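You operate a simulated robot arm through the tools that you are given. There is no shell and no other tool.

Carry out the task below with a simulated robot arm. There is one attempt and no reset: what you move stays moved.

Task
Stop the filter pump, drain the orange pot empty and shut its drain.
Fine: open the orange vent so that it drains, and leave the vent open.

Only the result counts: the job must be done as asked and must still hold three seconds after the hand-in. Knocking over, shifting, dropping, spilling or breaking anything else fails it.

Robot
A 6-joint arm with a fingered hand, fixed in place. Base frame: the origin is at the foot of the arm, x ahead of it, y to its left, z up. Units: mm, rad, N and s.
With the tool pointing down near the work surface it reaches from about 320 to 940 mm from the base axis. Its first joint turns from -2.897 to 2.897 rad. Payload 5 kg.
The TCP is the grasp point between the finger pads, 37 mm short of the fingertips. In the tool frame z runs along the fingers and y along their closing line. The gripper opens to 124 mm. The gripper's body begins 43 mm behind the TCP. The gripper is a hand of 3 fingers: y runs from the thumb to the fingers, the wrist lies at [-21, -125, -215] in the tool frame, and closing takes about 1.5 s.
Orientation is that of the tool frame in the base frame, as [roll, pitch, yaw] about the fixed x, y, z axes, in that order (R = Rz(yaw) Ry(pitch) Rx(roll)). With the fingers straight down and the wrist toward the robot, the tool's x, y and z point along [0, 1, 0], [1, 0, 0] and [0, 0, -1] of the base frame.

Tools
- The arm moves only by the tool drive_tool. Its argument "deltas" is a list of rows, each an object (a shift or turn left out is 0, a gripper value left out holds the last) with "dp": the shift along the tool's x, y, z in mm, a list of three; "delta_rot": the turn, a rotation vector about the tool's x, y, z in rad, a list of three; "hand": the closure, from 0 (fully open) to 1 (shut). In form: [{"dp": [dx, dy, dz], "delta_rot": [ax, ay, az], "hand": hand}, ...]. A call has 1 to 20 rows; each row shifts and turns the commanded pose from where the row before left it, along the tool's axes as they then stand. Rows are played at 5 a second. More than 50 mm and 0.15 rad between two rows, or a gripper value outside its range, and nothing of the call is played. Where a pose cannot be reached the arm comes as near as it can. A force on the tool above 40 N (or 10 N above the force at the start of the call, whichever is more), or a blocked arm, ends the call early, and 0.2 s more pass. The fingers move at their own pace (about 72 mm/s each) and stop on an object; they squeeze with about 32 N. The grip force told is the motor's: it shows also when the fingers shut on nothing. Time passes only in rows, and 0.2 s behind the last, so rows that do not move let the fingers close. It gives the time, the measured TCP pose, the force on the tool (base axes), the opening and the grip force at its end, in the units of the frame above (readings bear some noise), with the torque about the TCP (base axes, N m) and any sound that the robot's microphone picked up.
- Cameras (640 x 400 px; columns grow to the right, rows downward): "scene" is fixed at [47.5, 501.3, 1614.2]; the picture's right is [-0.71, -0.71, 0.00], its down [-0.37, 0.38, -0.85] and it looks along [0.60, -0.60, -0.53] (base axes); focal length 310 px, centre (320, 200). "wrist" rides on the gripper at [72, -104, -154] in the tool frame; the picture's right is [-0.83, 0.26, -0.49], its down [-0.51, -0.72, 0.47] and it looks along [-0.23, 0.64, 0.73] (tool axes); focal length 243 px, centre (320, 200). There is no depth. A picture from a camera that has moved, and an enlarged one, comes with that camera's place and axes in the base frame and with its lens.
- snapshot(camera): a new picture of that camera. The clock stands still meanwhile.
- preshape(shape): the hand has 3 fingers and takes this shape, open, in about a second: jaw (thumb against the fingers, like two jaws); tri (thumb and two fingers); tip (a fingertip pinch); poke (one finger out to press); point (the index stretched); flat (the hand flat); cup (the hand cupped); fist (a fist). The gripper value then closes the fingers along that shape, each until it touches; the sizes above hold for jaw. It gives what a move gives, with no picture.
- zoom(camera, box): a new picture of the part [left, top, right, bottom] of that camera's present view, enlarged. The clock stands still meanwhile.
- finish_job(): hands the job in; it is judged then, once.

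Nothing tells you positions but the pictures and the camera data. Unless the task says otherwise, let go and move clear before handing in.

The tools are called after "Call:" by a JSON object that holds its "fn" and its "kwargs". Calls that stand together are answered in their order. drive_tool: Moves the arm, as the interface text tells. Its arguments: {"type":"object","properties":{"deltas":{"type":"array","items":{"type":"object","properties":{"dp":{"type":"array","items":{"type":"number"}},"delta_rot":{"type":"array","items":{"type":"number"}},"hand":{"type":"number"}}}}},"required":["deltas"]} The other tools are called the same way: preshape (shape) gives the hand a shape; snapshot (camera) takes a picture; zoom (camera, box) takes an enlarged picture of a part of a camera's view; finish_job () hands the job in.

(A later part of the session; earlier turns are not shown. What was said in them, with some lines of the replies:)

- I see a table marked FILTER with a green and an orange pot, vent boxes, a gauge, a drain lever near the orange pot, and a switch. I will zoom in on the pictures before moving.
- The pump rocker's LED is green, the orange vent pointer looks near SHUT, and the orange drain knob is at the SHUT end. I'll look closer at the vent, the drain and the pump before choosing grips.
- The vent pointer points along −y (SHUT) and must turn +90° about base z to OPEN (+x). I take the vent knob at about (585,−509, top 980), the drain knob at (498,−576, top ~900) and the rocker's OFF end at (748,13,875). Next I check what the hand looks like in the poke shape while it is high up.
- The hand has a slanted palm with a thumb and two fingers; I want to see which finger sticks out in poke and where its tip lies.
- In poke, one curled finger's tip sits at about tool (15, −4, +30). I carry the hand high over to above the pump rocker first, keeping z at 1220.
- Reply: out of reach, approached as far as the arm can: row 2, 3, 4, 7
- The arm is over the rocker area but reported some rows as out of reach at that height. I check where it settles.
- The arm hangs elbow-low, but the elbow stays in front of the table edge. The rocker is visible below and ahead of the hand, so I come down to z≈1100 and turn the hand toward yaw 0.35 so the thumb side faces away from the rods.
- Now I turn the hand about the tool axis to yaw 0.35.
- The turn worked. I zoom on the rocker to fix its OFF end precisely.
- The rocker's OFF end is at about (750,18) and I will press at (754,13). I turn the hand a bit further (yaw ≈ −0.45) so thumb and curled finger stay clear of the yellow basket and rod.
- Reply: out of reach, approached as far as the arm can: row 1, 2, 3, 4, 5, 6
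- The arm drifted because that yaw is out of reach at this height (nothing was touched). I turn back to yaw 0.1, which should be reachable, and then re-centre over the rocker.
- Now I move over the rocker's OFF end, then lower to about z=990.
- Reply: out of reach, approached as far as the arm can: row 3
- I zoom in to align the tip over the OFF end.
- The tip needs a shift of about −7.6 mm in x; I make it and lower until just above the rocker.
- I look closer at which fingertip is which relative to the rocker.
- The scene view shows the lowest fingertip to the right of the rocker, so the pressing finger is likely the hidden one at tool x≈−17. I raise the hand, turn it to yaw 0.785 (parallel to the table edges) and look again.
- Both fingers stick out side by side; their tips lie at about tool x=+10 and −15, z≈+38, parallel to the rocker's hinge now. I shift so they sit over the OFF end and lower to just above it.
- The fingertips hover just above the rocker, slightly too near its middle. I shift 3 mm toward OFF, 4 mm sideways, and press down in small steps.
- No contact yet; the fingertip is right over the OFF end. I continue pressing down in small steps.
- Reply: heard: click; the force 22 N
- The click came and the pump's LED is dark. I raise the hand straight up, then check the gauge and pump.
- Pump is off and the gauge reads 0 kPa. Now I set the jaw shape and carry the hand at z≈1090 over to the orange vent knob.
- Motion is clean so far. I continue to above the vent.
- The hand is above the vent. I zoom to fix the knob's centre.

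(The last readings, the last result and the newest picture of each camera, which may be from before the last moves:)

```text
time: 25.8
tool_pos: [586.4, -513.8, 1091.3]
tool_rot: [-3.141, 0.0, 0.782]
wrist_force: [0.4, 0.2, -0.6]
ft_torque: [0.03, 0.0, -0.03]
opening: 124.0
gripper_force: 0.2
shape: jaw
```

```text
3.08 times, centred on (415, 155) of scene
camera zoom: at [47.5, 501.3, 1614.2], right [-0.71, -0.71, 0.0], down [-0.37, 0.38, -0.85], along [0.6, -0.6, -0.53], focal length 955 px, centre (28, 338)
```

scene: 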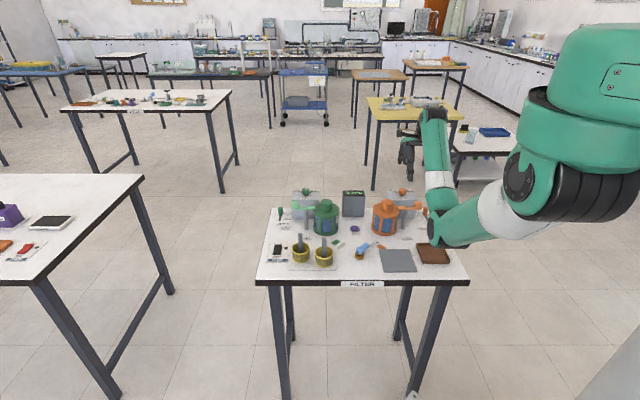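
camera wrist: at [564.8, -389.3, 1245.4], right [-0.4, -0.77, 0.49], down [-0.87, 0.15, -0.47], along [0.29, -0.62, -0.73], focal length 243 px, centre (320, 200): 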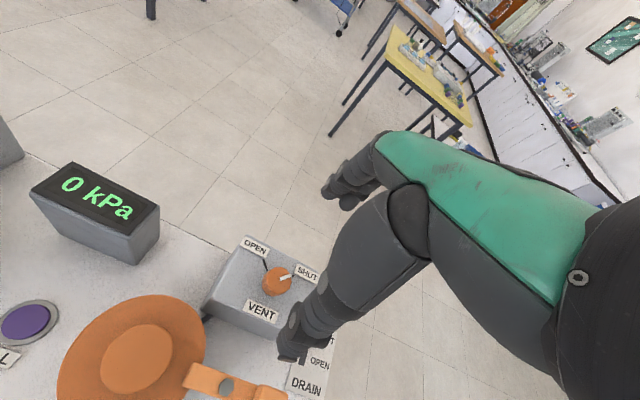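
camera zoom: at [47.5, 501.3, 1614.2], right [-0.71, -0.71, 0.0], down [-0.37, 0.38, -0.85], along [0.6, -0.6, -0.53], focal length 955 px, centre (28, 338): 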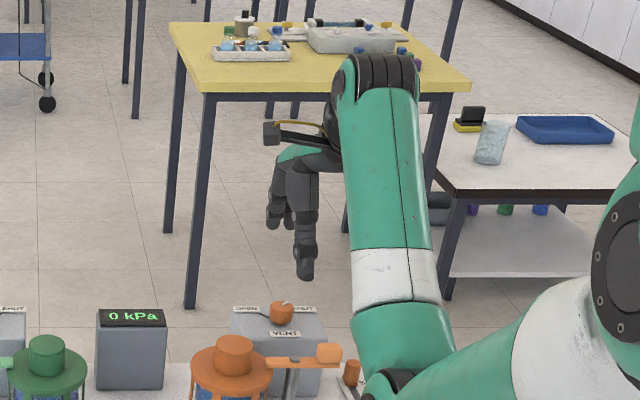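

The knob centre is at about (586,−510, top 980). I go down to z≈1045, centre over it, half-close the jaw and turn to yaw 0 so that I can then turn +90°.

Call:
{"fn": "drive_tool", "kwargs": {"deltas": [{"dp": [1.2, -1.5, 23], "hand": 0.45}, {"dp": [1.2, -1.5, 23]}, {"delta_rot": [0, 0, 0.13]}, {"delta_rot": [0, 0, 0.13]}, {"delta_rot": [0, 0, 0.13]}, {"delta_rot": [0, 0, 0.13]}, {"delta_rot": [0, 0, 0.13]}, {"delta_rot": [0, 0, 0.13]}, {"dp": [0, 0, 0]}]}}

Call:
{"fn": "snapshot", "kwargs": {"camera": "wrist"}}

Call:
{"fn": "zoom", "kwargs": {"camera": "scene", "box": [360, 120, 470, 250]}}

```text
time: 27.8
tool_pos: [585.8, -507.2, 1047.0]
tool_rot: [-3.141, -0.001, 0.001]
wrist_force: [0.5, -0.5, -0.3]
ft_torque: [-0.03, 0.01, 0.0]
opening: 68.8
gripper_force: 0.1
shape: jaw
```

```text
taken
camera wrist: at [658.9, -403.5, 1201.3], right [-0.83, -0.26, 0.49], down [-0.51, 0.72, -0.47], along [-0.23, -0.64, -0.73], focal length 243 px, centre (320, 200)
```

wrist: 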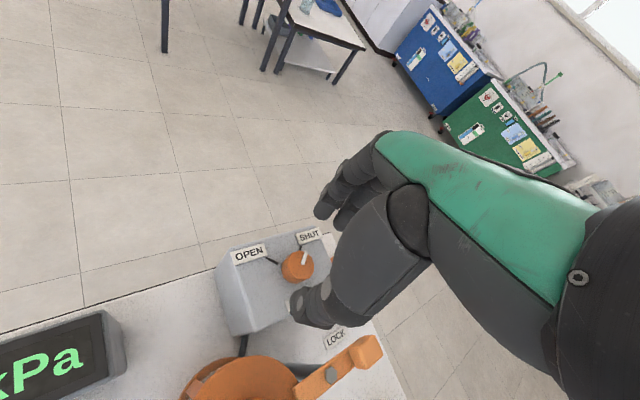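

```text
3.08 times, centred on (415, 185) of scene
camera zoom: at [47.5, 501.3, 1614.2], right [-0.71, -0.71, 0.0], down [-0.37, 0.38, -0.85], along [0.6, -0.6, -0.53], focal length 955 px, centre (28, 246)
```

zoom: 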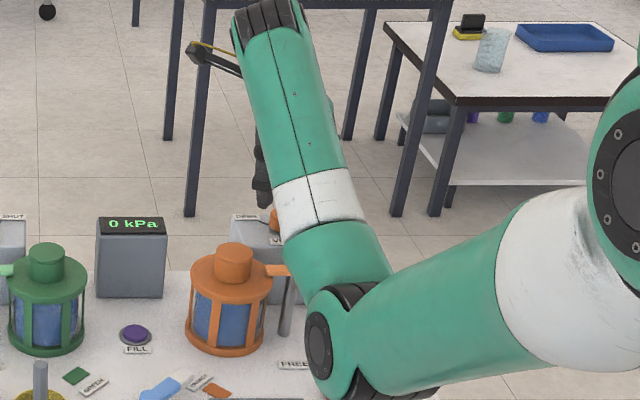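

Yaw 0 is reached. I check the alignment over the knob again.

Call:
{"fn": "zoom", "kwargs": {"camera": "wrist", "box": [230, 160, 390, 340]}}

```text
2.22 times, centred on (310, 250) of wrist
camera zoom: at [658.9, -403.5, 1201.3], right [-0.83, -0.26, 0.49], down [-0.51, 0.72, -0.47], along [-0.23, -0.64, -0.73], focal length 539 px, centre (342, 89)
```

zoom: 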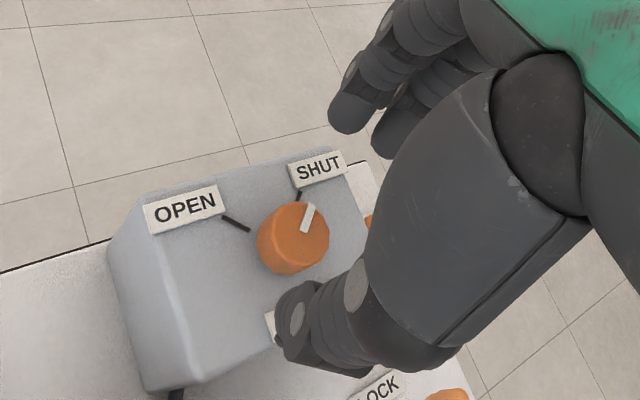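

Knob centre is about (586.5,−511). I lower the open jaw around it with fingertips staying a few mm above the box top.

Call:
{"fn": "drive_tool", "kwargs": {"deltas": [{"dp": [0.7, 3.8, 15]}, {"dp": [0, 0, 15]}, {"dp": [0, 0, 10]}, {"dp": [0, 0, 5]}, {"dp": [0, 0, 0]}]}}

Call:
{"fn": "zoom", "kwargs": {"camera": "wrist", "box": [230, 160, 390, 340]}}

Call:
{"fn": "zoom", "kwargs": {"camera": "scene", "box": [380, 160, 440, 220]}}

```text
time: 29.0
tool_pos: [586.8, -510.9, 1000.9]
tool_rot: [-3.141, 0.001, 0.004]
wrist_force: [0.5, 0.5, -0.2]
ft_torque: [0.04, 0.01, 0.02]
opening: 68.8
gripper_force: 0.1
shape: jaw
```

```text
2.22 times, centred on (310, 250) of wrist
camera zoom: at [660.1, -407.4, 1154.7], right [-0.83, -0.27, 0.49], down [-0.51, 0.72, -0.47], along [-0.23, -0.64, -0.73], focal length 539 px, centre (342, 89)
```

zoom: 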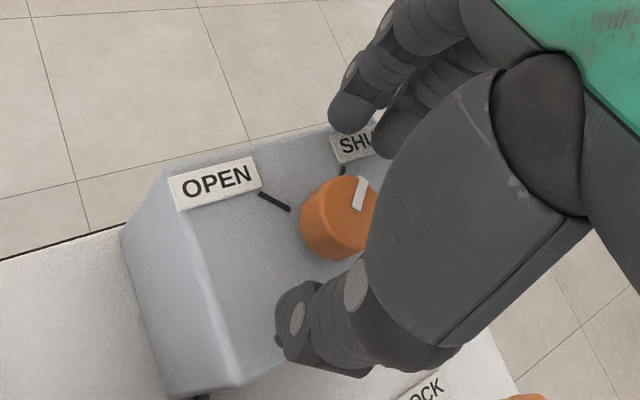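

```text
6.67 times, centred on (410, 190) of scene
camera zoom: at [47.5, 501.3, 1614.2], right [-0.71, -0.71, 0.0], down [-0.37, 0.38, -0.85], along [0.6, -0.6, -0.53], focal length 2069 px, centre (-280, 267)
```

zoom: 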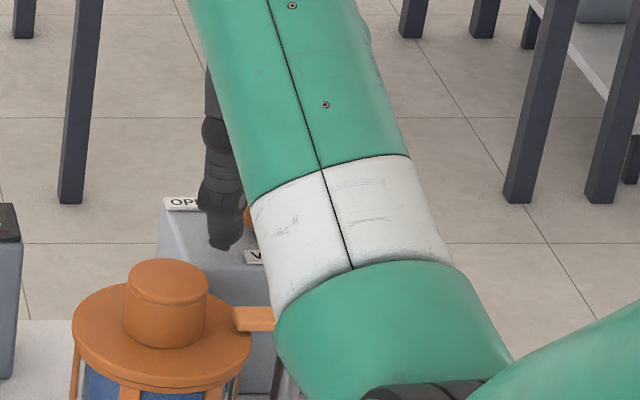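

The fingers straddle the knob. I close the jaw on it.

Call:
{"fn": "drive_tool", "kwargs": {"deltas": [{"hand": 1.0}, {"dp": [0, 0, 0]}, {"dp": [0, 0, 0]}, {"dp": [0, 0, 0]}, {"dp": [0, 0, 0]}, {"dp": [0, 0, 0]}, {"dp": [0, 0, 0]}, {"dp": [0, 0, 0]}]}}

Call:
{"fn": "zoom", "kwargs": {"camera": "wrist", "box": [230, 160, 390, 340]}}

```text
time: 30.8
tool_pos: [587.8, -510.6, 1000.7]
tool_rot: [3.142, 0.001, 0.002]
wrist_force: [1.4, 2.3, -3.0]
ft_torque: [0.03, -0.05, 0.0]
opening: 20.4
gripper_force: 32.3
shape: jaw
```

```text
2.22 times, centred on (310, 250) of wrist
camera zoom: at [660.3, -407.4, 1154.7], right [-0.83, -0.27, 0.49], down [-0.51, 0.72, -0.47], along [-0.23, -0.64, -0.73], focal length 539 px, centre (342, 89)
```

zoom: 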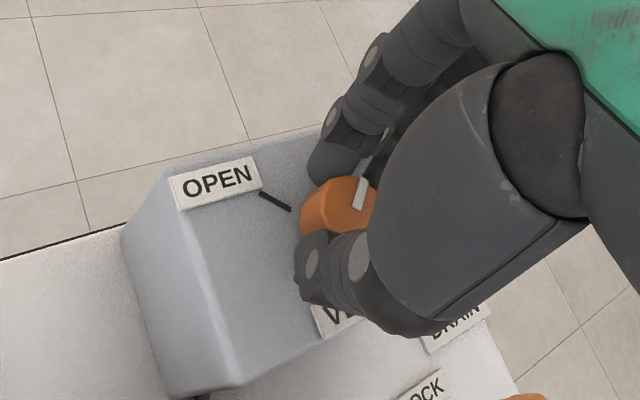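

The knob is gripped. I turn it by +45° first and check.

Call:
{"fn": "drive_tool", "kwargs": {"deltas": [{"delta_rot": [0, 0, -0.131]}, {"delta_rot": [0, 0, -0.131]}, {"delta_rot": [0, 0, -0.131]}, {"delta_rot": [0, 0, -0.131]}, {"delta_rot": [0, 0, -0.131]}, {"delta_rot": [0, 0, -0.131]}, {"dp": [0, 0, 0]}]}}

Call:
{"fn": "zoom", "kwargs": {"camera": "wrist", "box": [230, 160, 390, 340]}}

Call:
{"fn": "zoom", "kwargs": {"camera": "scene", "box": [380, 160, 460, 240]}}

```text
time: 32.4
tool_pos: [588.4, -510.0, 1001.6]
tool_rot: [-3.139, 0.0, 0.793]
wrist_force: [5.4, 13.3, -6.3]
ft_torque: [0.39, -0.11, -0.05]
opening: 20.0
gripper_force: 31.6
shape: jaw
```

```text
2.22 times, centred on (310, 250) of wrist
camera zoom: at [564.9, -386.2, 1155.1], right [-0.4, -0.78, 0.49], down [-0.87, 0.15, -0.47], along [0.29, -0.61, -0.73], focal length 539 px, centre (342, 89)
```

zoom: 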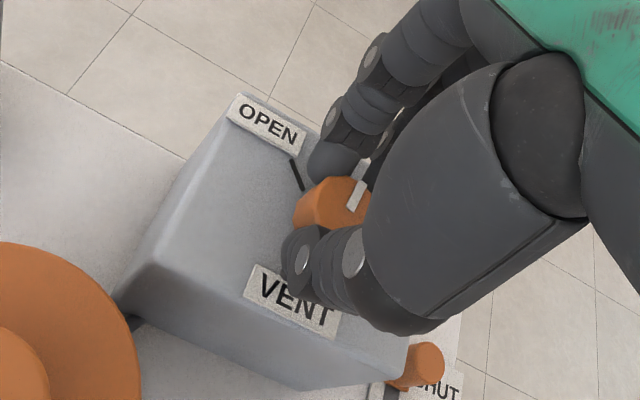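

```text
5.00 times, centred on (420, 200) of scene
camera zoom: at [47.5, 501.3, 1614.2], right [-0.71, -0.71, 0.0], down [-0.37, 0.38, -0.85], along [0.6, -0.6, -0.53], focal length 1552 px, centre (-180, 200)
```

zoom: 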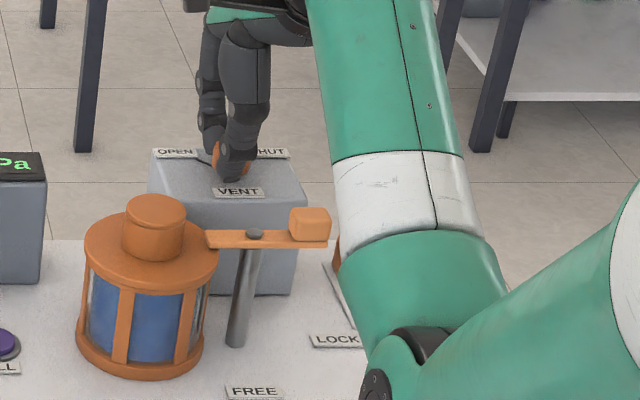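

The pointer turns with the hand. I continue the second half of the turn with a slight centring correction.

Call:
{"fn": "drive_tool", "kwargs": {"deltas": [{"dp": [1, -1, 0], "delta_rot": [0, 0, -0.131]}, {"delta_rot": [0, 0, -0.131]}, {"delta_rot": [0, 0, -0.131]}, {"delta_rot": [0, 0, -0.131]}, {"delta_rot": [0, 0, -0.131]}, {"delta_rot": [0, 0, -0.131]}, {"dp": [0, 0, 0]}]}}

Call:
{"fn": "zoom", "kwargs": {"camera": "wrist", "box": [230, 160, 390, 340]}}

Call:
{"fn": "zoom", "kwargs": {"camera": "scene", "box": [380, 160, 460, 240]}}

```text
time: 34.0
tool_pos: [587.0, -510.0, 1001.2]
tool_rot: [3.141, 0.0, 1.58]
wrist_force: [-0.7, 21.6, -2.4]
ft_torque: [0.57, 0.04, -0.16]
opening: 19.1
gripper_force: 31.7
shape: jaw
```

```text
2.22 times, centred on (310, 250) of wrist
camera zoom: at [483.0, -438.5, 1155.3], right [0.27, -0.83, 0.49], down [-0.72, -0.51, -0.47], along [0.64, -0.23, -0.73], focal length 539 px, centre (342, 89)
```

zoom: 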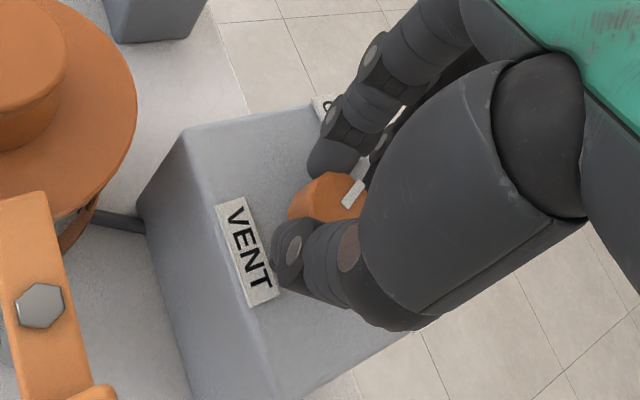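

```text
5.00 times, centred on (420, 200) of scene
camera zoom: at [47.5, 501.3, 1614.2], right [-0.71, -0.71, 0.0], down [-0.37, 0.38, -0.85], along [0.6, -0.6, -0.53], focal length 1552 px, centre (-180, 200)
```

zoom: 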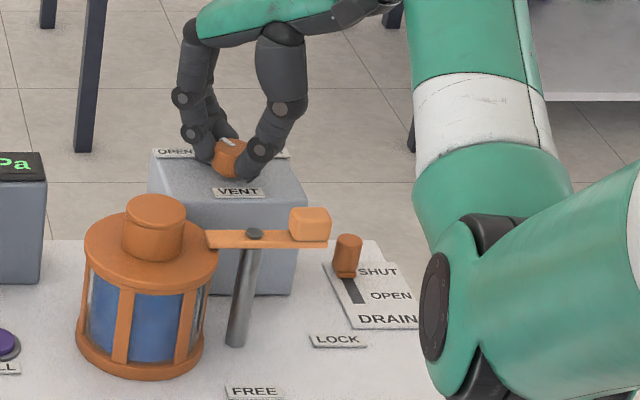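

The hand is at +90°. I relax the side load, open the jaw and rise to check the pointer.

Call:
{"fn": "drive_tool", "kwargs": {"deltas": [{"dp": [1.5, 0, 0]}, {"dp": [1.5, 0, 0]}, {"hand": 0.45}, {"dp": [0, 0, 0]}, {"dp": [0, 0, 0]}, {"dp": [0, 0, 0]}, {"dp": [0, 0, -15]}, {"dp": [0, 0, -25]}, {"dp": [0, 0, -20]}, {"dp": [0, 0, 0]}]}}

Call:
{"fn": "zoom", "kwargs": {"camera": "wrist", "box": [200, 160, 360, 340]}}

Call:
{"fn": "zoom", "kwargs": {"camera": "scene", "box": [380, 170, 430, 220]}}

```text
time: 36.2
tool_pos: [586.2, -506.9, 1062.5]
tool_rot: [3.141, 0.0, 1.578]
wrist_force: [-0.4, -0.1, -1.0]
ft_torque: [-0.02, 0.0, -0.01]
opening: 67.9
gripper_force: 0.0
shape: jaw
```

```text
2.22 times, centred on (280, 250) of wrist
camera zoom: at [482.1, -435.8, 1216.5], right [0.27, -0.83, 0.49], down [-0.72, -0.51, -0.47], along [0.64, -0.23, -0.73], focal length 539 px, centre (409, 89)
```

zoom: 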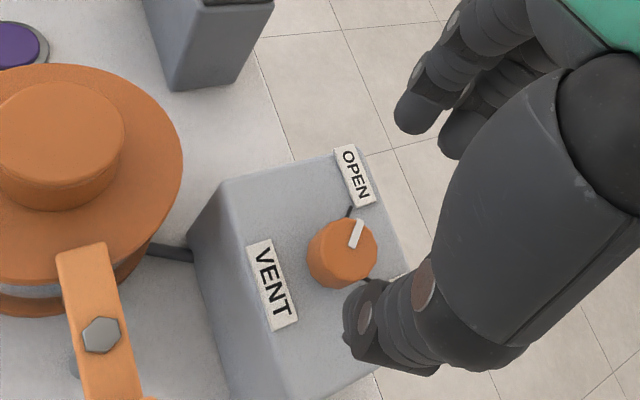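

```text
8.00 times, centred on (405, 195) of scene
camera zoom: at [47.5, 501.3, 1614.2], right [-0.71, -0.71, 0.0], down [-0.37, 0.38, -0.85], along [0.6, -0.6, -0.53], focal length 2483 px, centre (-360, 240)
```

zoom: 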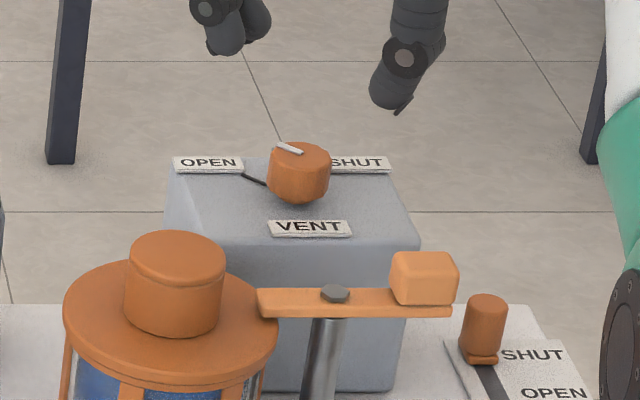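

The pointer is now toward OPEN. I zoom further to see how well it lines up with the OPEN tick.

Call:
{"fn": "zoom", "kwargs": {"camera": "wrist", "box": [262, 215, 312, 265]}}

Call:
{"fn": "zoom", "kwargs": {"camera": "scene", "box": [390, 180, 425, 205]}}

```text
8.00 times, centred on (287, 240) of wrist
camera zoom: at [482.1, -435.8, 1216.5], right [0.27, -0.83, 0.49], down [-0.72, -0.51, -0.47], along [0.64, -0.23, -0.73], focal length 1941 px, centre (584, -120)
```

zoom: 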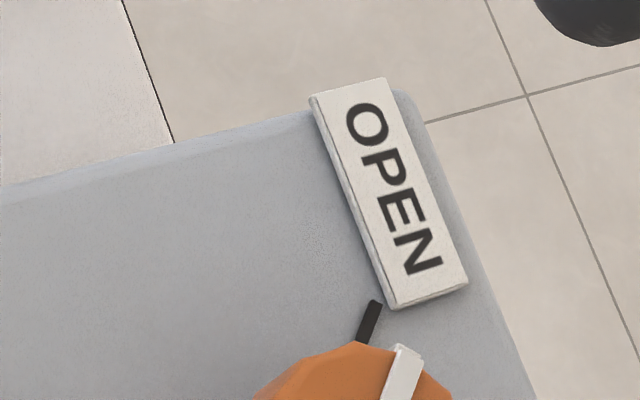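

```text
16.00 times, centred on (408, 192) of scene
camera zoom: at [47.5, 501.3, 1614.2], right [-0.71, -0.71, 0.0], down [-0.37, 0.38, -0.85], along [0.6, -0.6, -0.53], focal length 4965 px, centre (-1080, 320)
```

zoom: 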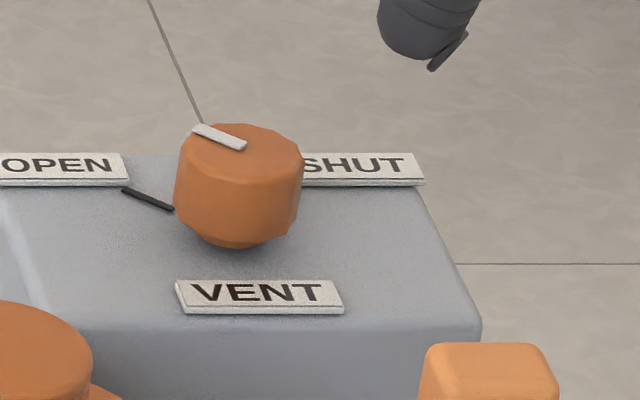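

The vent is open (pointer parallel to the OPEN tick). Next I move over the orange drain knob at about (498,−576) and turn the hand to yaw 1.0, keeping clear of the clamp lever and the vent box.

Call:
{"fn": "drive_tool", "kwargs": {"deltas": [{"dp": [-23.2, -29.3, 0]}, {"dp": [-23.2, -29.3, 0]}, {"dp": [-23.2, -29.3, 0]}, {"delta_rot": [0, 0, 0.1156]}, {"delta_rot": [0, 0, 0.1156]}, {"delta_rot": [0, 0, 0.1156]}, {"delta_rot": [0, 0, 0.1156]}, {"delta_rot": [0, 0, 0.1156]}, {"dp": [0, 0, 0]}]}}

Call:
{"fn": "snapshot", "kwargs": {"camera": "wrist"}}

Call:
{"fn": "zoom", "kwargs": {"camera": "scene", "box": [360, 150, 470, 250]}}

```text
time: 38.2
tool_pos: [499.8, -575.7, 1062.3]
tool_rot: [-3.141, 0.001, 0.999]
wrist_force: [0.5, 0.3, 0.5]
ft_torque: [-0.01, 0.02, -0.02]
opening: 68.2
gripper_force: 0.0
shape: jaw
```

```text
taken
camera wrist: at [451.5, -460.2, 1216.2], right [-0.23, -0.84, 0.49], down [-0.88, -0.04, -0.47], along [0.41, -0.54, -0.73], focal length 243 px, centre (320, 200)
```

wrist: 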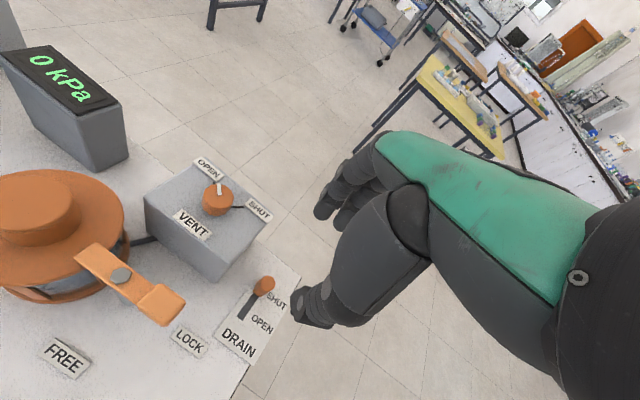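

```text
4.00 times, centred on (415, 200) of scene
camera zoom: at [47.5, 501.3, 1614.2], right [-0.71, -0.71, 0.0], down [-0.37, 0.38, -0.85], along [0.6, -0.6, -0.53], focal length 1241 px, centre (-60, 200)
```

zoom: 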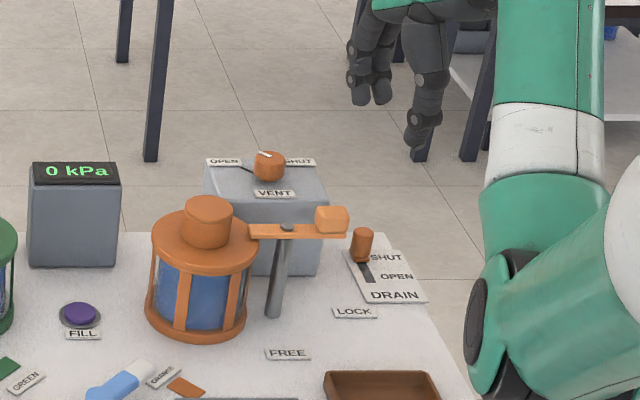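

I zoom on the drain knob from here to refine its place.

Call:
{"fn": "zoom", "kwargs": {"camera": "wrist", "box": [200, 250, 340, 370]}}

Call:
{"fn": "zoom", "kwargs": {"camera": "scene", "box": [430, 200, 470, 230]}}

```text
3.33 times, centred on (270, 310) of wrist
camera zoom: at [451.5, -460.2, 1216.2], right [-0.23, -0.84, 0.49], down [-0.88, -0.04, -0.47], along [0.41, -0.54, -0.73], focal length 809 px, centre (487, -167)
```

zoom: 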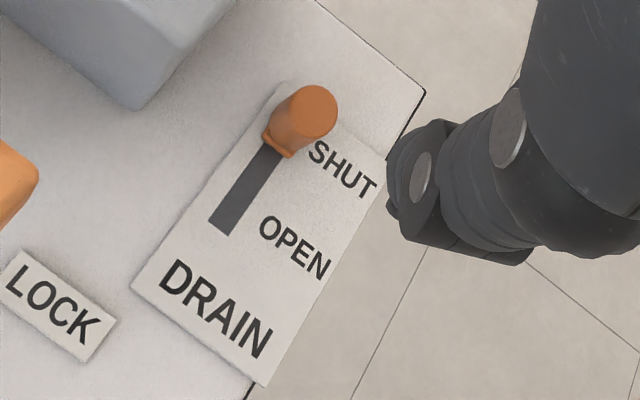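

```text
13.33 times, centred on (450, 215) of scene
camera zoom: at [47.5, 501.3, 1614.2], right [-0.71, -0.71, 0.0], down [-0.37, 0.38, -0.85], along [0.6, -0.6, -0.53], focal length 4138 px, centre (-1413, 0)
```

zoom: 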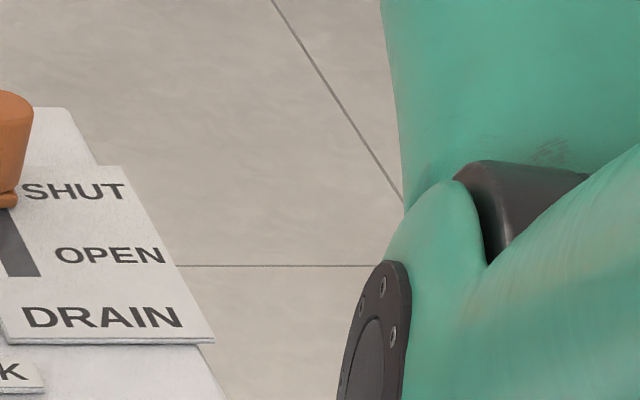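

The drain knob is at about (499.5,−576, top 900) and the slot runs toward (468,−550). I lower the half-open jaw around it, pausing above it first.

Call:
{"fn": "drive_tool", "kwargs": {"deltas": [{"dp": [0, 0, 30]}, {"dp": [0, 0, 30]}, {"dp": [0, 0, 30]}, {"dp": [0, 0, 25]}, {"dp": [0, 0, 0]}]}}

Call:
{"fn": "zoom", "kwargs": {"camera": "wrist", "box": [220, 170, 400, 350]}}

Call:
{"fn": "zoom", "kwargs": {"camera": "scene", "box": [380, 160, 480, 250]}}

```text
time: 39.4
tool_pos: [499.5, -577.1, 948.6]
tool_rot: [-3.141, -0.001, 1.001]
wrist_force: [0.1, 0.7, 0.3]
ft_torque: [-0.03, 0.0, -0.01]
opening: 68.0
gripper_force: 0.1
shape: jaw
```

```text
2.22 times, centred on (310, 260) of wrist
camera zoom: at [451.3, -461.0, 1101.7], right [-0.23, -0.84, 0.49], down [-0.88, -0.04, -0.47], along [0.41, -0.54, -0.73], focal length 539 px, centre (342, 67)
```

zoom: 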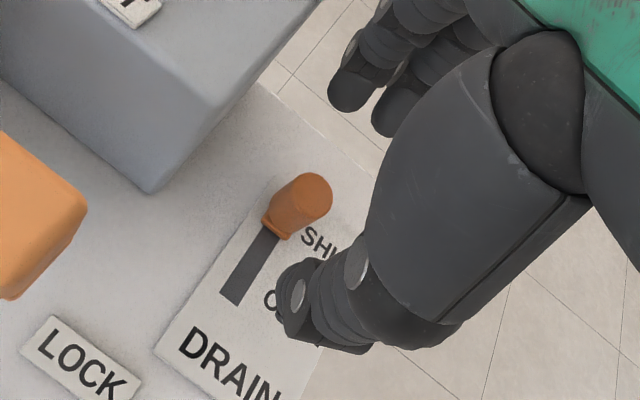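

```text
4.44 times, centred on (430, 205) of scene
camera zoom: at [47.5, 501.3, 1614.2], right [-0.71, -0.71, 0.0], down [-0.37, 0.38, -0.85], along [0.6, -0.6, -0.53], focal length 1379 px, centre (-169, 178)
```

zoom: 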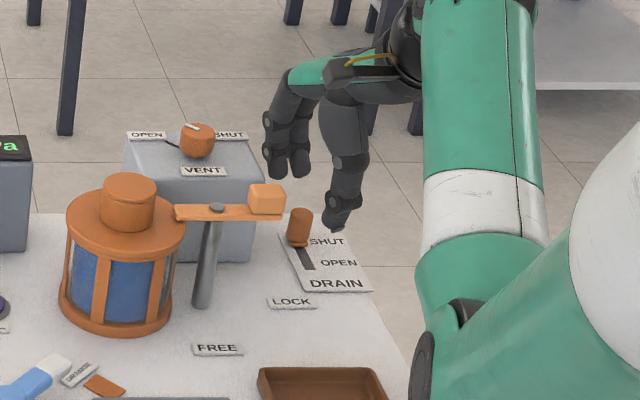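

Alignment is good. I lower the last 40 mm around the knob.

Call:
{"fn": "drive_tool", "kwargs": {"deltas": [{"dp": [0, 0, 15]}, {"dp": [0, 0, 12]}, {"dp": [0, 0, 8]}, {"dp": [0, 0, 4]}, {"dp": [0, 0, 0]}]}}

Call:
{"fn": "zoom", "kwargs": {"camera": "wrist", "box": [220, 170, 400, 350]}}

Call:
{"fn": "zoom", "kwargs": {"camera": "scene", "box": [380, 160, 480, 250]}}

```text
time: 40.6
tool_pos: [498.7, -575.9, 908.7]
tool_rot: [3.141, -0.004, 1.001]
wrist_force: [-0.3, -0.7, 0.7]
ft_torque: [-0.01, 0.03, 0.01]
opening: 68.2
gripper_force: 0.1
shape: jaw
```

```text
2.22 times, centred on (310, 260) of wrist
camera zoom: at [451.4, -460.1, 1062.9], right [-0.23, -0.84, 0.49], down [-0.88, -0.04, -0.47], along [0.41, -0.54, -0.73], focal length 539 px, centre (342, 67)
```

zoom: 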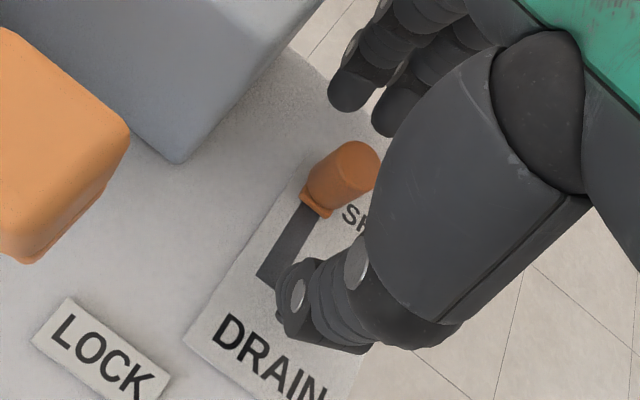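

```text
4.44 times, centred on (430, 205) of scene
camera zoom: at [47.5, 501.3, 1614.2], right [-0.71, -0.71, 0.0], down [-0.37, 0.38, -0.85], along [0.6, -0.6, -0.53], focal length 1379 px, centre (-169, 178)
```

zoom: 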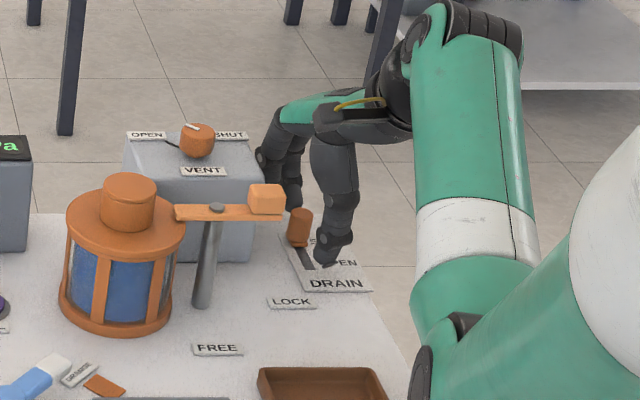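

The jaw straddles the drain knob. I close on it.

Call:
{"fn": "drive_tool", "kwargs": {"deltas": [{"hand": 1.0}, {"dp": [0, 0, 0]}, {"dp": [0, 0, 0]}, {"dp": [0, 0, 0]}, {"dp": [0, 0, 0]}, {"dp": [0, 0, 0]}, {"dp": [0, 0, 0]}, {"dp": [0, 0, 0]}]}}

Call:
{"fn": "zoom", "kwargs": {"camera": "wrist", "box": [220, 170, 400, 350]}}

Call:
{"fn": "zoom", "kwargs": {"camera": "scene", "box": [380, 160, 480, 250]}}

```text
time: 42.4
tool_pos: [498.2, -576.3, 909.5]
tool_rot: [-3.14, 0.0, 1.0]
wrist_force: [0.8, 0.3, -4.0]
ft_torque: [0.05, -0.06, -0.03]
opening: 10.5
gripper_force: 31.9
shape: jaw
```

```text
2.22 times, centred on (310, 260) of wrist
camera zoom: at [451.4, -460.2, 1063.0], right [-0.23, -0.84, 0.49], down [-0.88, -0.04, -0.47], along [0.41, -0.54, -0.73], focal length 539 px, centre (342, 67)
```

zoom: 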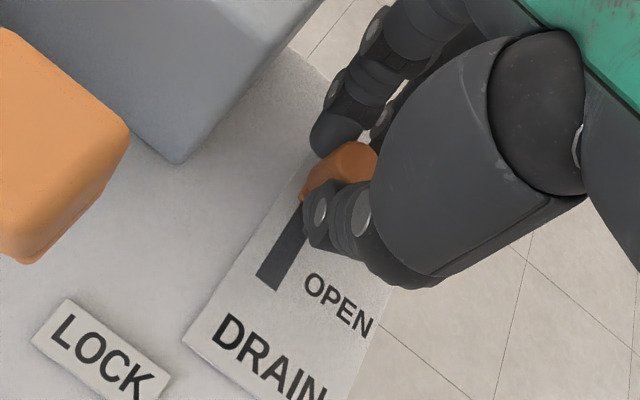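

```text
4.44 times, centred on (430, 205) of scene
camera zoom: at [47.5, 501.3, 1614.2], right [-0.71, -0.71, 0.0], down [-0.37, 0.38, -0.85], along [0.6, -0.6, -0.53], focal length 1379 px, centre (-169, 178)
```

zoom: 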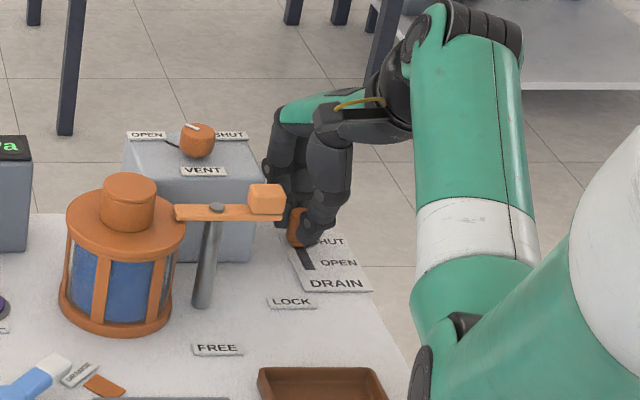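

The knob is gripped. I slide it along the slot toward OPEN by 30 mm.

Call:
{"fn": "drive_tool", "kwargs": {"deltas": [{"dp": [1.07, -4.9, 0]}, {"dp": [1.07, -4.9, 0]}, {"dp": [1.07, -4.9, 0]}, {"dp": [1.07, -4.9, 0]}, {"dp": [1.07, -4.9, 0]}, {"dp": [1.07, -4.9, 0]}, {"dp": [0, 0, 0]}]}}

Call:
{"fn": "zoom", "kwargs": {"camera": "wrist", "box": [220, 170, 400, 350]}}

Call:
{"fn": "zoom", "kwargs": {"camera": "scene", "box": [370, 170, 470, 250]}}

```text
time: 44.0
tool_pos: [478.0, -555.8, 908.2]
tool_rot: [3.14, 0.0, 1.001]
wrist_force: [1.0, 0.1, 1.8]
ft_torque: [0.0, -0.08, -0.06]
opening: 10.1
gripper_force: 32.2
shape: jaw
```

```text
2.22 times, centred on (310, 260) of wrist
camera zoom: at [430.3, -439.1, 1062.6], right [-0.23, -0.84, 0.49], down [-0.88, -0.04, -0.47], along [0.41, -0.54, -0.73], focal length 539 px, centre (342, 67)
```

zoom: 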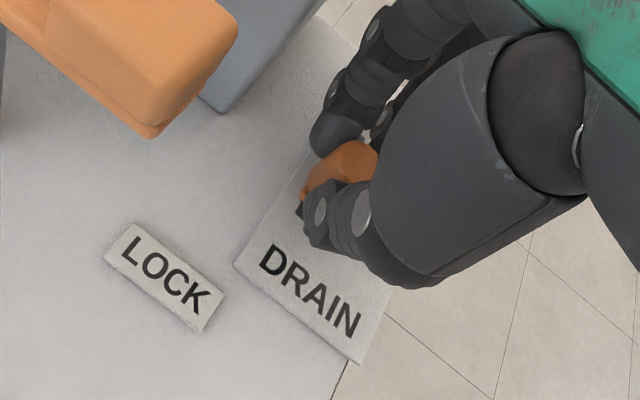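

```text
5.00 times, centred on (420, 210) of scene
camera zoom: at [47.5, 501.3, 1614.2], right [-0.71, -0.71, 0.0], down [-0.37, 0.38, -0.85], along [0.6, -0.6, -0.53], focal length 1552 px, centre (-180, 150)
```

zoom: 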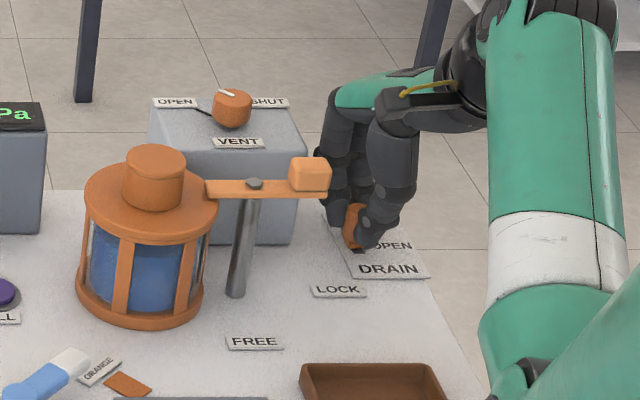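

The knob has moved with the hand and the liquid in the orange pot may already be falling. I push the last few mm to the OPEN end in small steps.

Call:
{"fn": "drive_tool", "kwargs": {"deltas": [{"dp": [0.43, -1.95, 0]}, {"dp": [0.43, -1.95, 0]}, {"dp": [0.32, -1.47, 0]}, {"dp": [0, 0, 0]}]}}

Call:
{"fn": "zoom", "kwargs": {"camera": "scene", "box": [370, 190, 420, 240]}}

```text
time: 45.0
tool_pos: [474.2, -552.5, 908.8]
tool_rot: [3.141, 0.0, 1.001]
wrist_force: [3.0, -1.8, 4.5]
ft_torque: [-0.05, -0.12, -0.01]
opening: 10.5
gripper_force: 32.2
shape: jaw
```

```text
8.00 times, centred on (395, 215) of scene
camera zoom: at [47.5, 501.3, 1614.2], right [-0.71, -0.71, 0.0], down [-0.37, 0.38, -0.85], along [0.6, -0.6, -0.53], focal length 2483 px, centre (-280, 80)
```

zoom: 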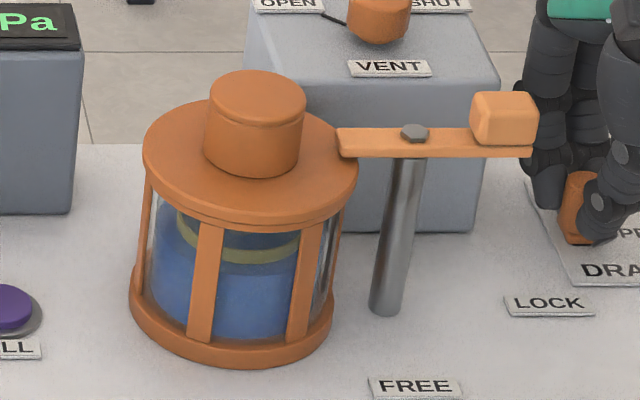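

It's draining: the blue level has dropped and the filter shows inside. I hold still and let time pass.

Call:
{"fn": "drive_tool", "kwargs": {"deltas": [{"dp": [0, 0, 0]}, {"dp": [0, 0, 0]}, {"dp": [0, 0, 0]}, {"dp": [0, 0, 0]}, {"dp": [0, 0, 0]}, {"dp": [0, 0, 0]}, {"dp": [0, 0, 0]}, {"dp": [0, 0, 0]}, {"dp": [0, 0, 0]}, {"dp": [0, 0, 0]}, {"dp": [0, 0, 0]}, {"dp": [0, 0, 0]}, {"dp": [0, 0, 0]}, {"dp": [0, 0, 0]}, {"dp": [0, 0, 0]}]}}

Call:
{"fn": "zoom", "kwargs": {"camera": "scene", "box": [370, 190, 420, 240]}}

```text
time: 48.2
tool_pos: [475.7, -550.5, 908.8]
tool_rot: [-3.141, -0.002, 1.0]
wrist_force: [4.3, -2.0, 8.1]
ft_torque: [-0.1, -0.18, 0.0]
opening: 10.6
gripper_force: 32.1
shape: jaw
```

```text
8.00 times, centred on (395, 215) of scene
camera zoom: at [47.5, 501.3, 1614.2], right [-0.71, -0.71, 0.0], down [-0.37, 0.38, -0.85], along [0.6, -0.6, -0.53], focal length 2483 px, centre (-280, 80)
```

zoom: 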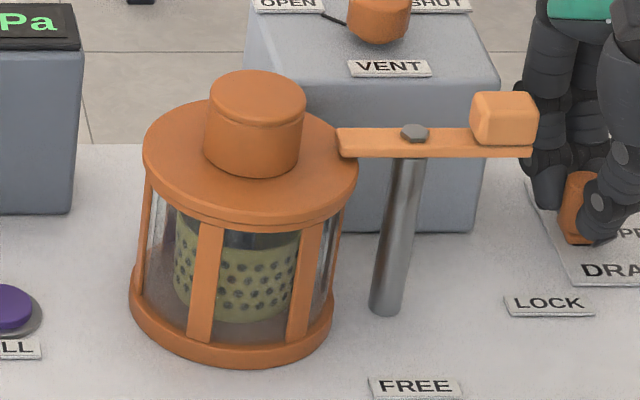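

The pot already looks empty. I wait a few more seconds to be certain.

Call:
{"fn": "drive_tool", "kwargs": {"deltas": [{"dp": [0, 0, 0]}, {"dp": [0, 0, 0]}, {"dp": [0, 0, 0]}, {"dp": [0, 0, 0]}, {"dp": [0, 0, 0]}, {"dp": [0, 0, 0]}, {"dp": [0, 0, 0]}, {"dp": [0, 0, 0]}, {"dp": [0, 0, 0]}, {"dp": [0, 0, 0]}, {"dp": [0, 0, 0]}, {"dp": [0, 0, 0]}, {"dp": [0, 0, 0]}, {"dp": [0, 0, 0]}, {"dp": [0, 0, 0]}, {"dp": [0, 0, 0]}, {"dp": [0, 0, 0]}, {"dp": [0, 0, 0]}, {"dp": [0, 0, 0]}, {"dp": [0, 0, 0]}]}}

Call:
{"fn": "zoom", "kwargs": {"camera": "scene", "box": [370, 200, 405, 235]}}

Call:
{"fn": "snapshot", "kwargs": {"camera": "scene"}}

```text
time: 52.4
tool_pos: [474.7, -550.6, 909.3]
tool_rot: [3.141, -0.001, 1.0]
wrist_force: [4.2, -2.6, 9.5]
ft_torque: [-0.09, -0.18, -0.04]
opening: 10.4
gripper_force: 31.9
shape: jaw
```

```text
11.43 times, centred on (388, 218) of scene
camera zoom: at [47.5, 501.3, 1614.2], right [-0.71, -0.71, 0.0], down [-0.37, 0.38, -0.85], along [0.6, -0.6, -0.53], focal length 3547 px, centre (-451, 0)
```

zoom: 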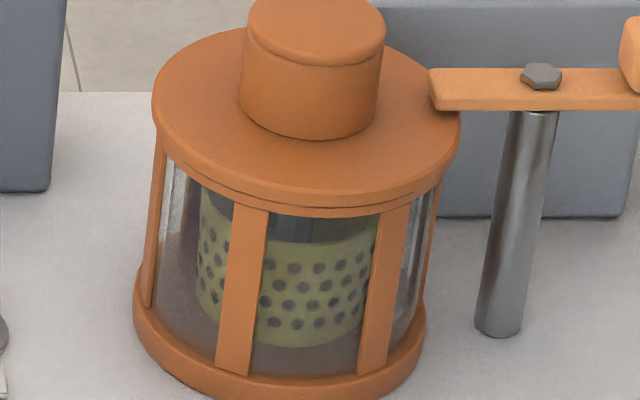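

```text
taken
```

scene: 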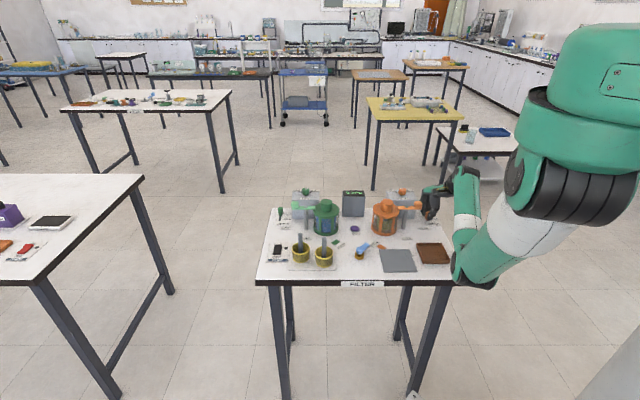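

The orange pot is empty (only the filter insert shows). I slide the drain knob back to SHUT.

Call:
{"fn": "drive_tool", "kwargs": {"deltas": [{"dp": [-1.07, 4.9, 0]}, {"dp": [-1.07, 4.9, 0]}, {"dp": [-1.07, 4.9, 0]}, {"dp": [-1.07, 4.9, 0]}, {"dp": [-1.07, 4.9, 0]}, {"dp": [-1.07, 4.9, 0]}, {"dp": [-1.07, 4.9, 0]}, {"dp": [0, 0, 0]}]}}

Call:
{"fn": "zoom", "kwargs": {"camera": "wrist", "box": [220, 170, 400, 350]}}

Call:
{"fn": "zoom", "kwargs": {"camera": "scene", "box": [370, 170, 470, 250]}}

```text
time: 54.2
tool_pos: [499.2, -575.9, 907.7]
tool_rot: [3.141, 0.001, 1.001]
wrist_force: [-3.0, -3.8, 11.5]
ft_torque: [-0.16, 0.06, -0.08]
opening: 10.5
gripper_force: 32.1
shape: jaw
```

```text
2.22 times, centred on (310, 260) of wrist
camera zoom: at [451.0, -459.2, 1062.1], right [-0.23, -0.84, 0.49], down [-0.88, -0.04, -0.47], along [0.41, -0.54, -0.73], focal length 539 px, centre (342, 67)
```

zoom: 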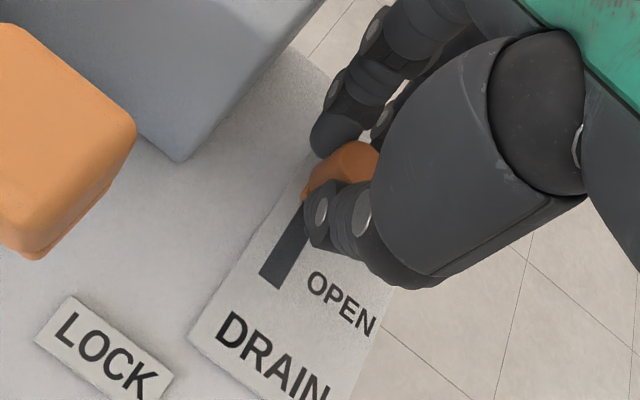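

```text
5.00 times, centred on (420, 210) of scene
camera zoom: at [47.5, 501.3, 1614.2], right [-0.71, -0.71, 0.0], down [-0.37, 0.38, -0.85], along [0.6, -0.6, -0.53], focal length 1552 px, centre (-180, 150)
```

zoom: 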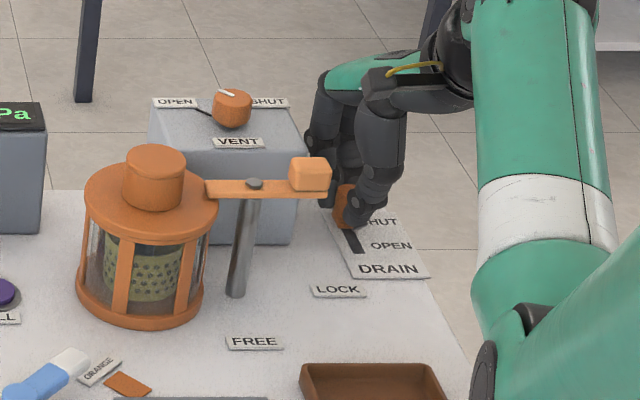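

The knob is back at the SHUT end. I push a couple of mm more to make sure it is seated, then release and rise straight up.

Call:
{"fn": "drive_tool", "kwargs": {"deltas": [{"dp": [-0.32, 1.47, 0]}, {"dp": [-0.32, 1.47, 0]}, {"dp": [0, 0, 0]}, {"dp": [0, 0, 0]}]}}

```text
time: 55.2
tool_pos: [501.7, -578.2, 907.8]
tool_rot: [-3.14, -0.001, 1.0]
wrist_force: [-10.4, 8.0, 8.5]
ft_torque: [0.25, 0.32, -0.09]
opening: 10.4
gripper_force: 32.4
shape: jaw
```

It pushes against the SHUT stop (about 13 N). I open the jaw and rise.

Call:
{"fn": "drive_tool", "kwargs": {"deltas": [{"hand": 0.45}, {"dp": [0, 0, 0]}, {"dp": [0, 0, 0]}, {"dp": [0, 0, 0]}, {"dp": [0, 0, 0]}, {"dp": [0, 0, -15]}, {"dp": [0, 0, -25]}, {"dp": [0, 0, -35]}, {"dp": [0, 0, -40]}, {"dp": [0, 0, -40]}, {"dp": [0, 0, 0]}]}}

Call:
{"fn": "zoom", "kwargs": {"camera": "wrist", "box": [150, 130, 350, 370]}}

Call:
{"fn": "snapshot", "kwargs": {"camera": "scene"}}

Call:
{"fn": "zoom", "kwargs": {"camera": "scene", "box": [370, 170, 470, 250]}}

Call:
{"fn": "zoom", "kwargs": {"camera": "scene", "box": [255, 180, 375, 280]}}

```text
time: 57.6
tool_pos: [501.5, -577.3, 1064.3]
tool_rot: [-3.141, 0.001, 1.0]
wrist_force: [-0.6, 0.5, -0.4]
ft_torque: [0.01, -0.01, 0.01]
opening: 67.7
gripper_force: 0.0
shape: jaw
```

```text
1.67 times, centred on (250, 250) of wrist
camera zoom: at [454.2, -461.6, 1217.8], right [-0.23, -0.84, 0.49], down [-0.88, -0.04, -0.47], along [0.41, -0.54, -0.73], focal length 404 px, centre (437, 117)
```

zoom: 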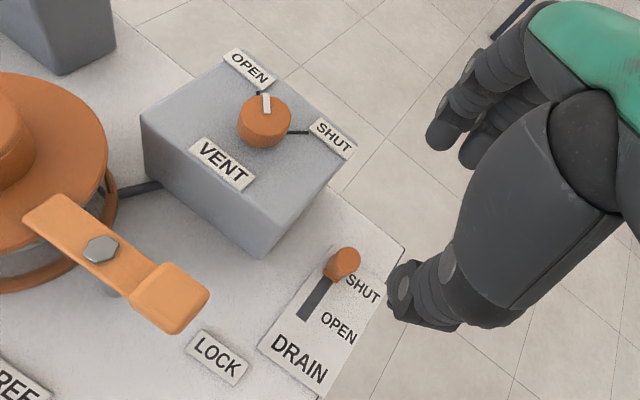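

```text
taken
```

scene: 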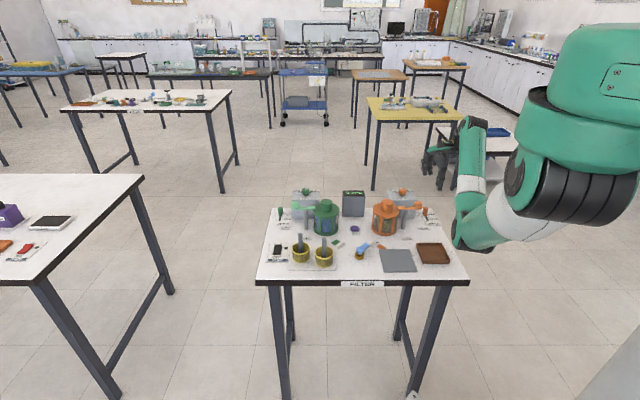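

```text
5.00 times, centred on (420, 210) of scene
camera zoom: at [47.5, 501.3, 1614.2], right [-0.71, -0.71, 0.0], down [-0.37, 0.38, -0.85], along [0.6, -0.6, -0.53], focal length 1552 px, centre (-180, 150)
```

zoom: 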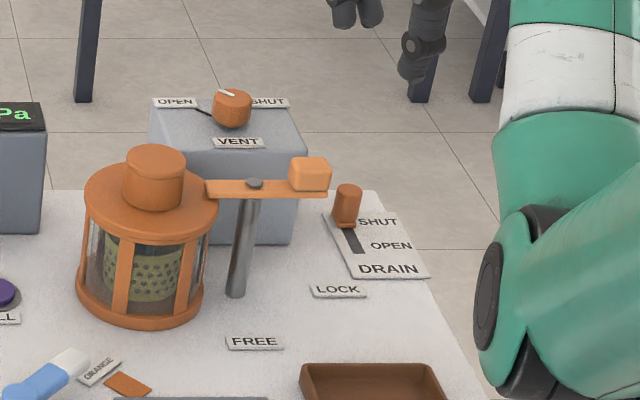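

```text
4.00 times, centred on (315, 230) of scene
camera zoom: at [47.5, 501.3, 1614.2], right [-0.71, -0.71, 0.0], down [-0.37, 0.38, -0.85], along [0.6, -0.6, -0.53], focal length 1241 px, centre (340, 80)
```

zoom: 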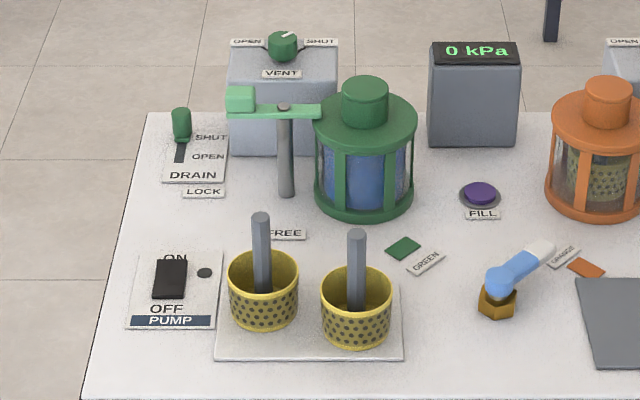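

Everything is as asked: the pump rocker is OFF with its LED dark, the orange vent is at OPEN, and the orange pot is empty. The drain knob is back at its SHUT stop and the green side is unchanged. The hand is open and well clear above the table, so I hand the job in.

Call:
{"fn": "finish_job", "kwargs": {}}

```text
The job is handed in.
```

The pump is stopped, the orange pot is drained empty, and its drain is shut again. I handed the job in; the tool confirmed the hand-in but gave no verdict.

- **Pump:** I pressed the rocker to OFF and heard the click. The LED went dark and the gauge fell from 10 to 0 kPa.
- **Vent:** I turned the orange vent knob from SHUT to OPEN. Its pointer lies within a few degrees of the OPEN mark, and I left it open.
- **Drain:** I slid the orange drain knob to OPEN until only the filter insert showed, then waited about four more seconds with no change. I then slid it back against the SHUT stop.

In the last pictures nothing else on the table had moved, and the green pot was still full. The hand ended open and clear, about 160 mm above the drain.
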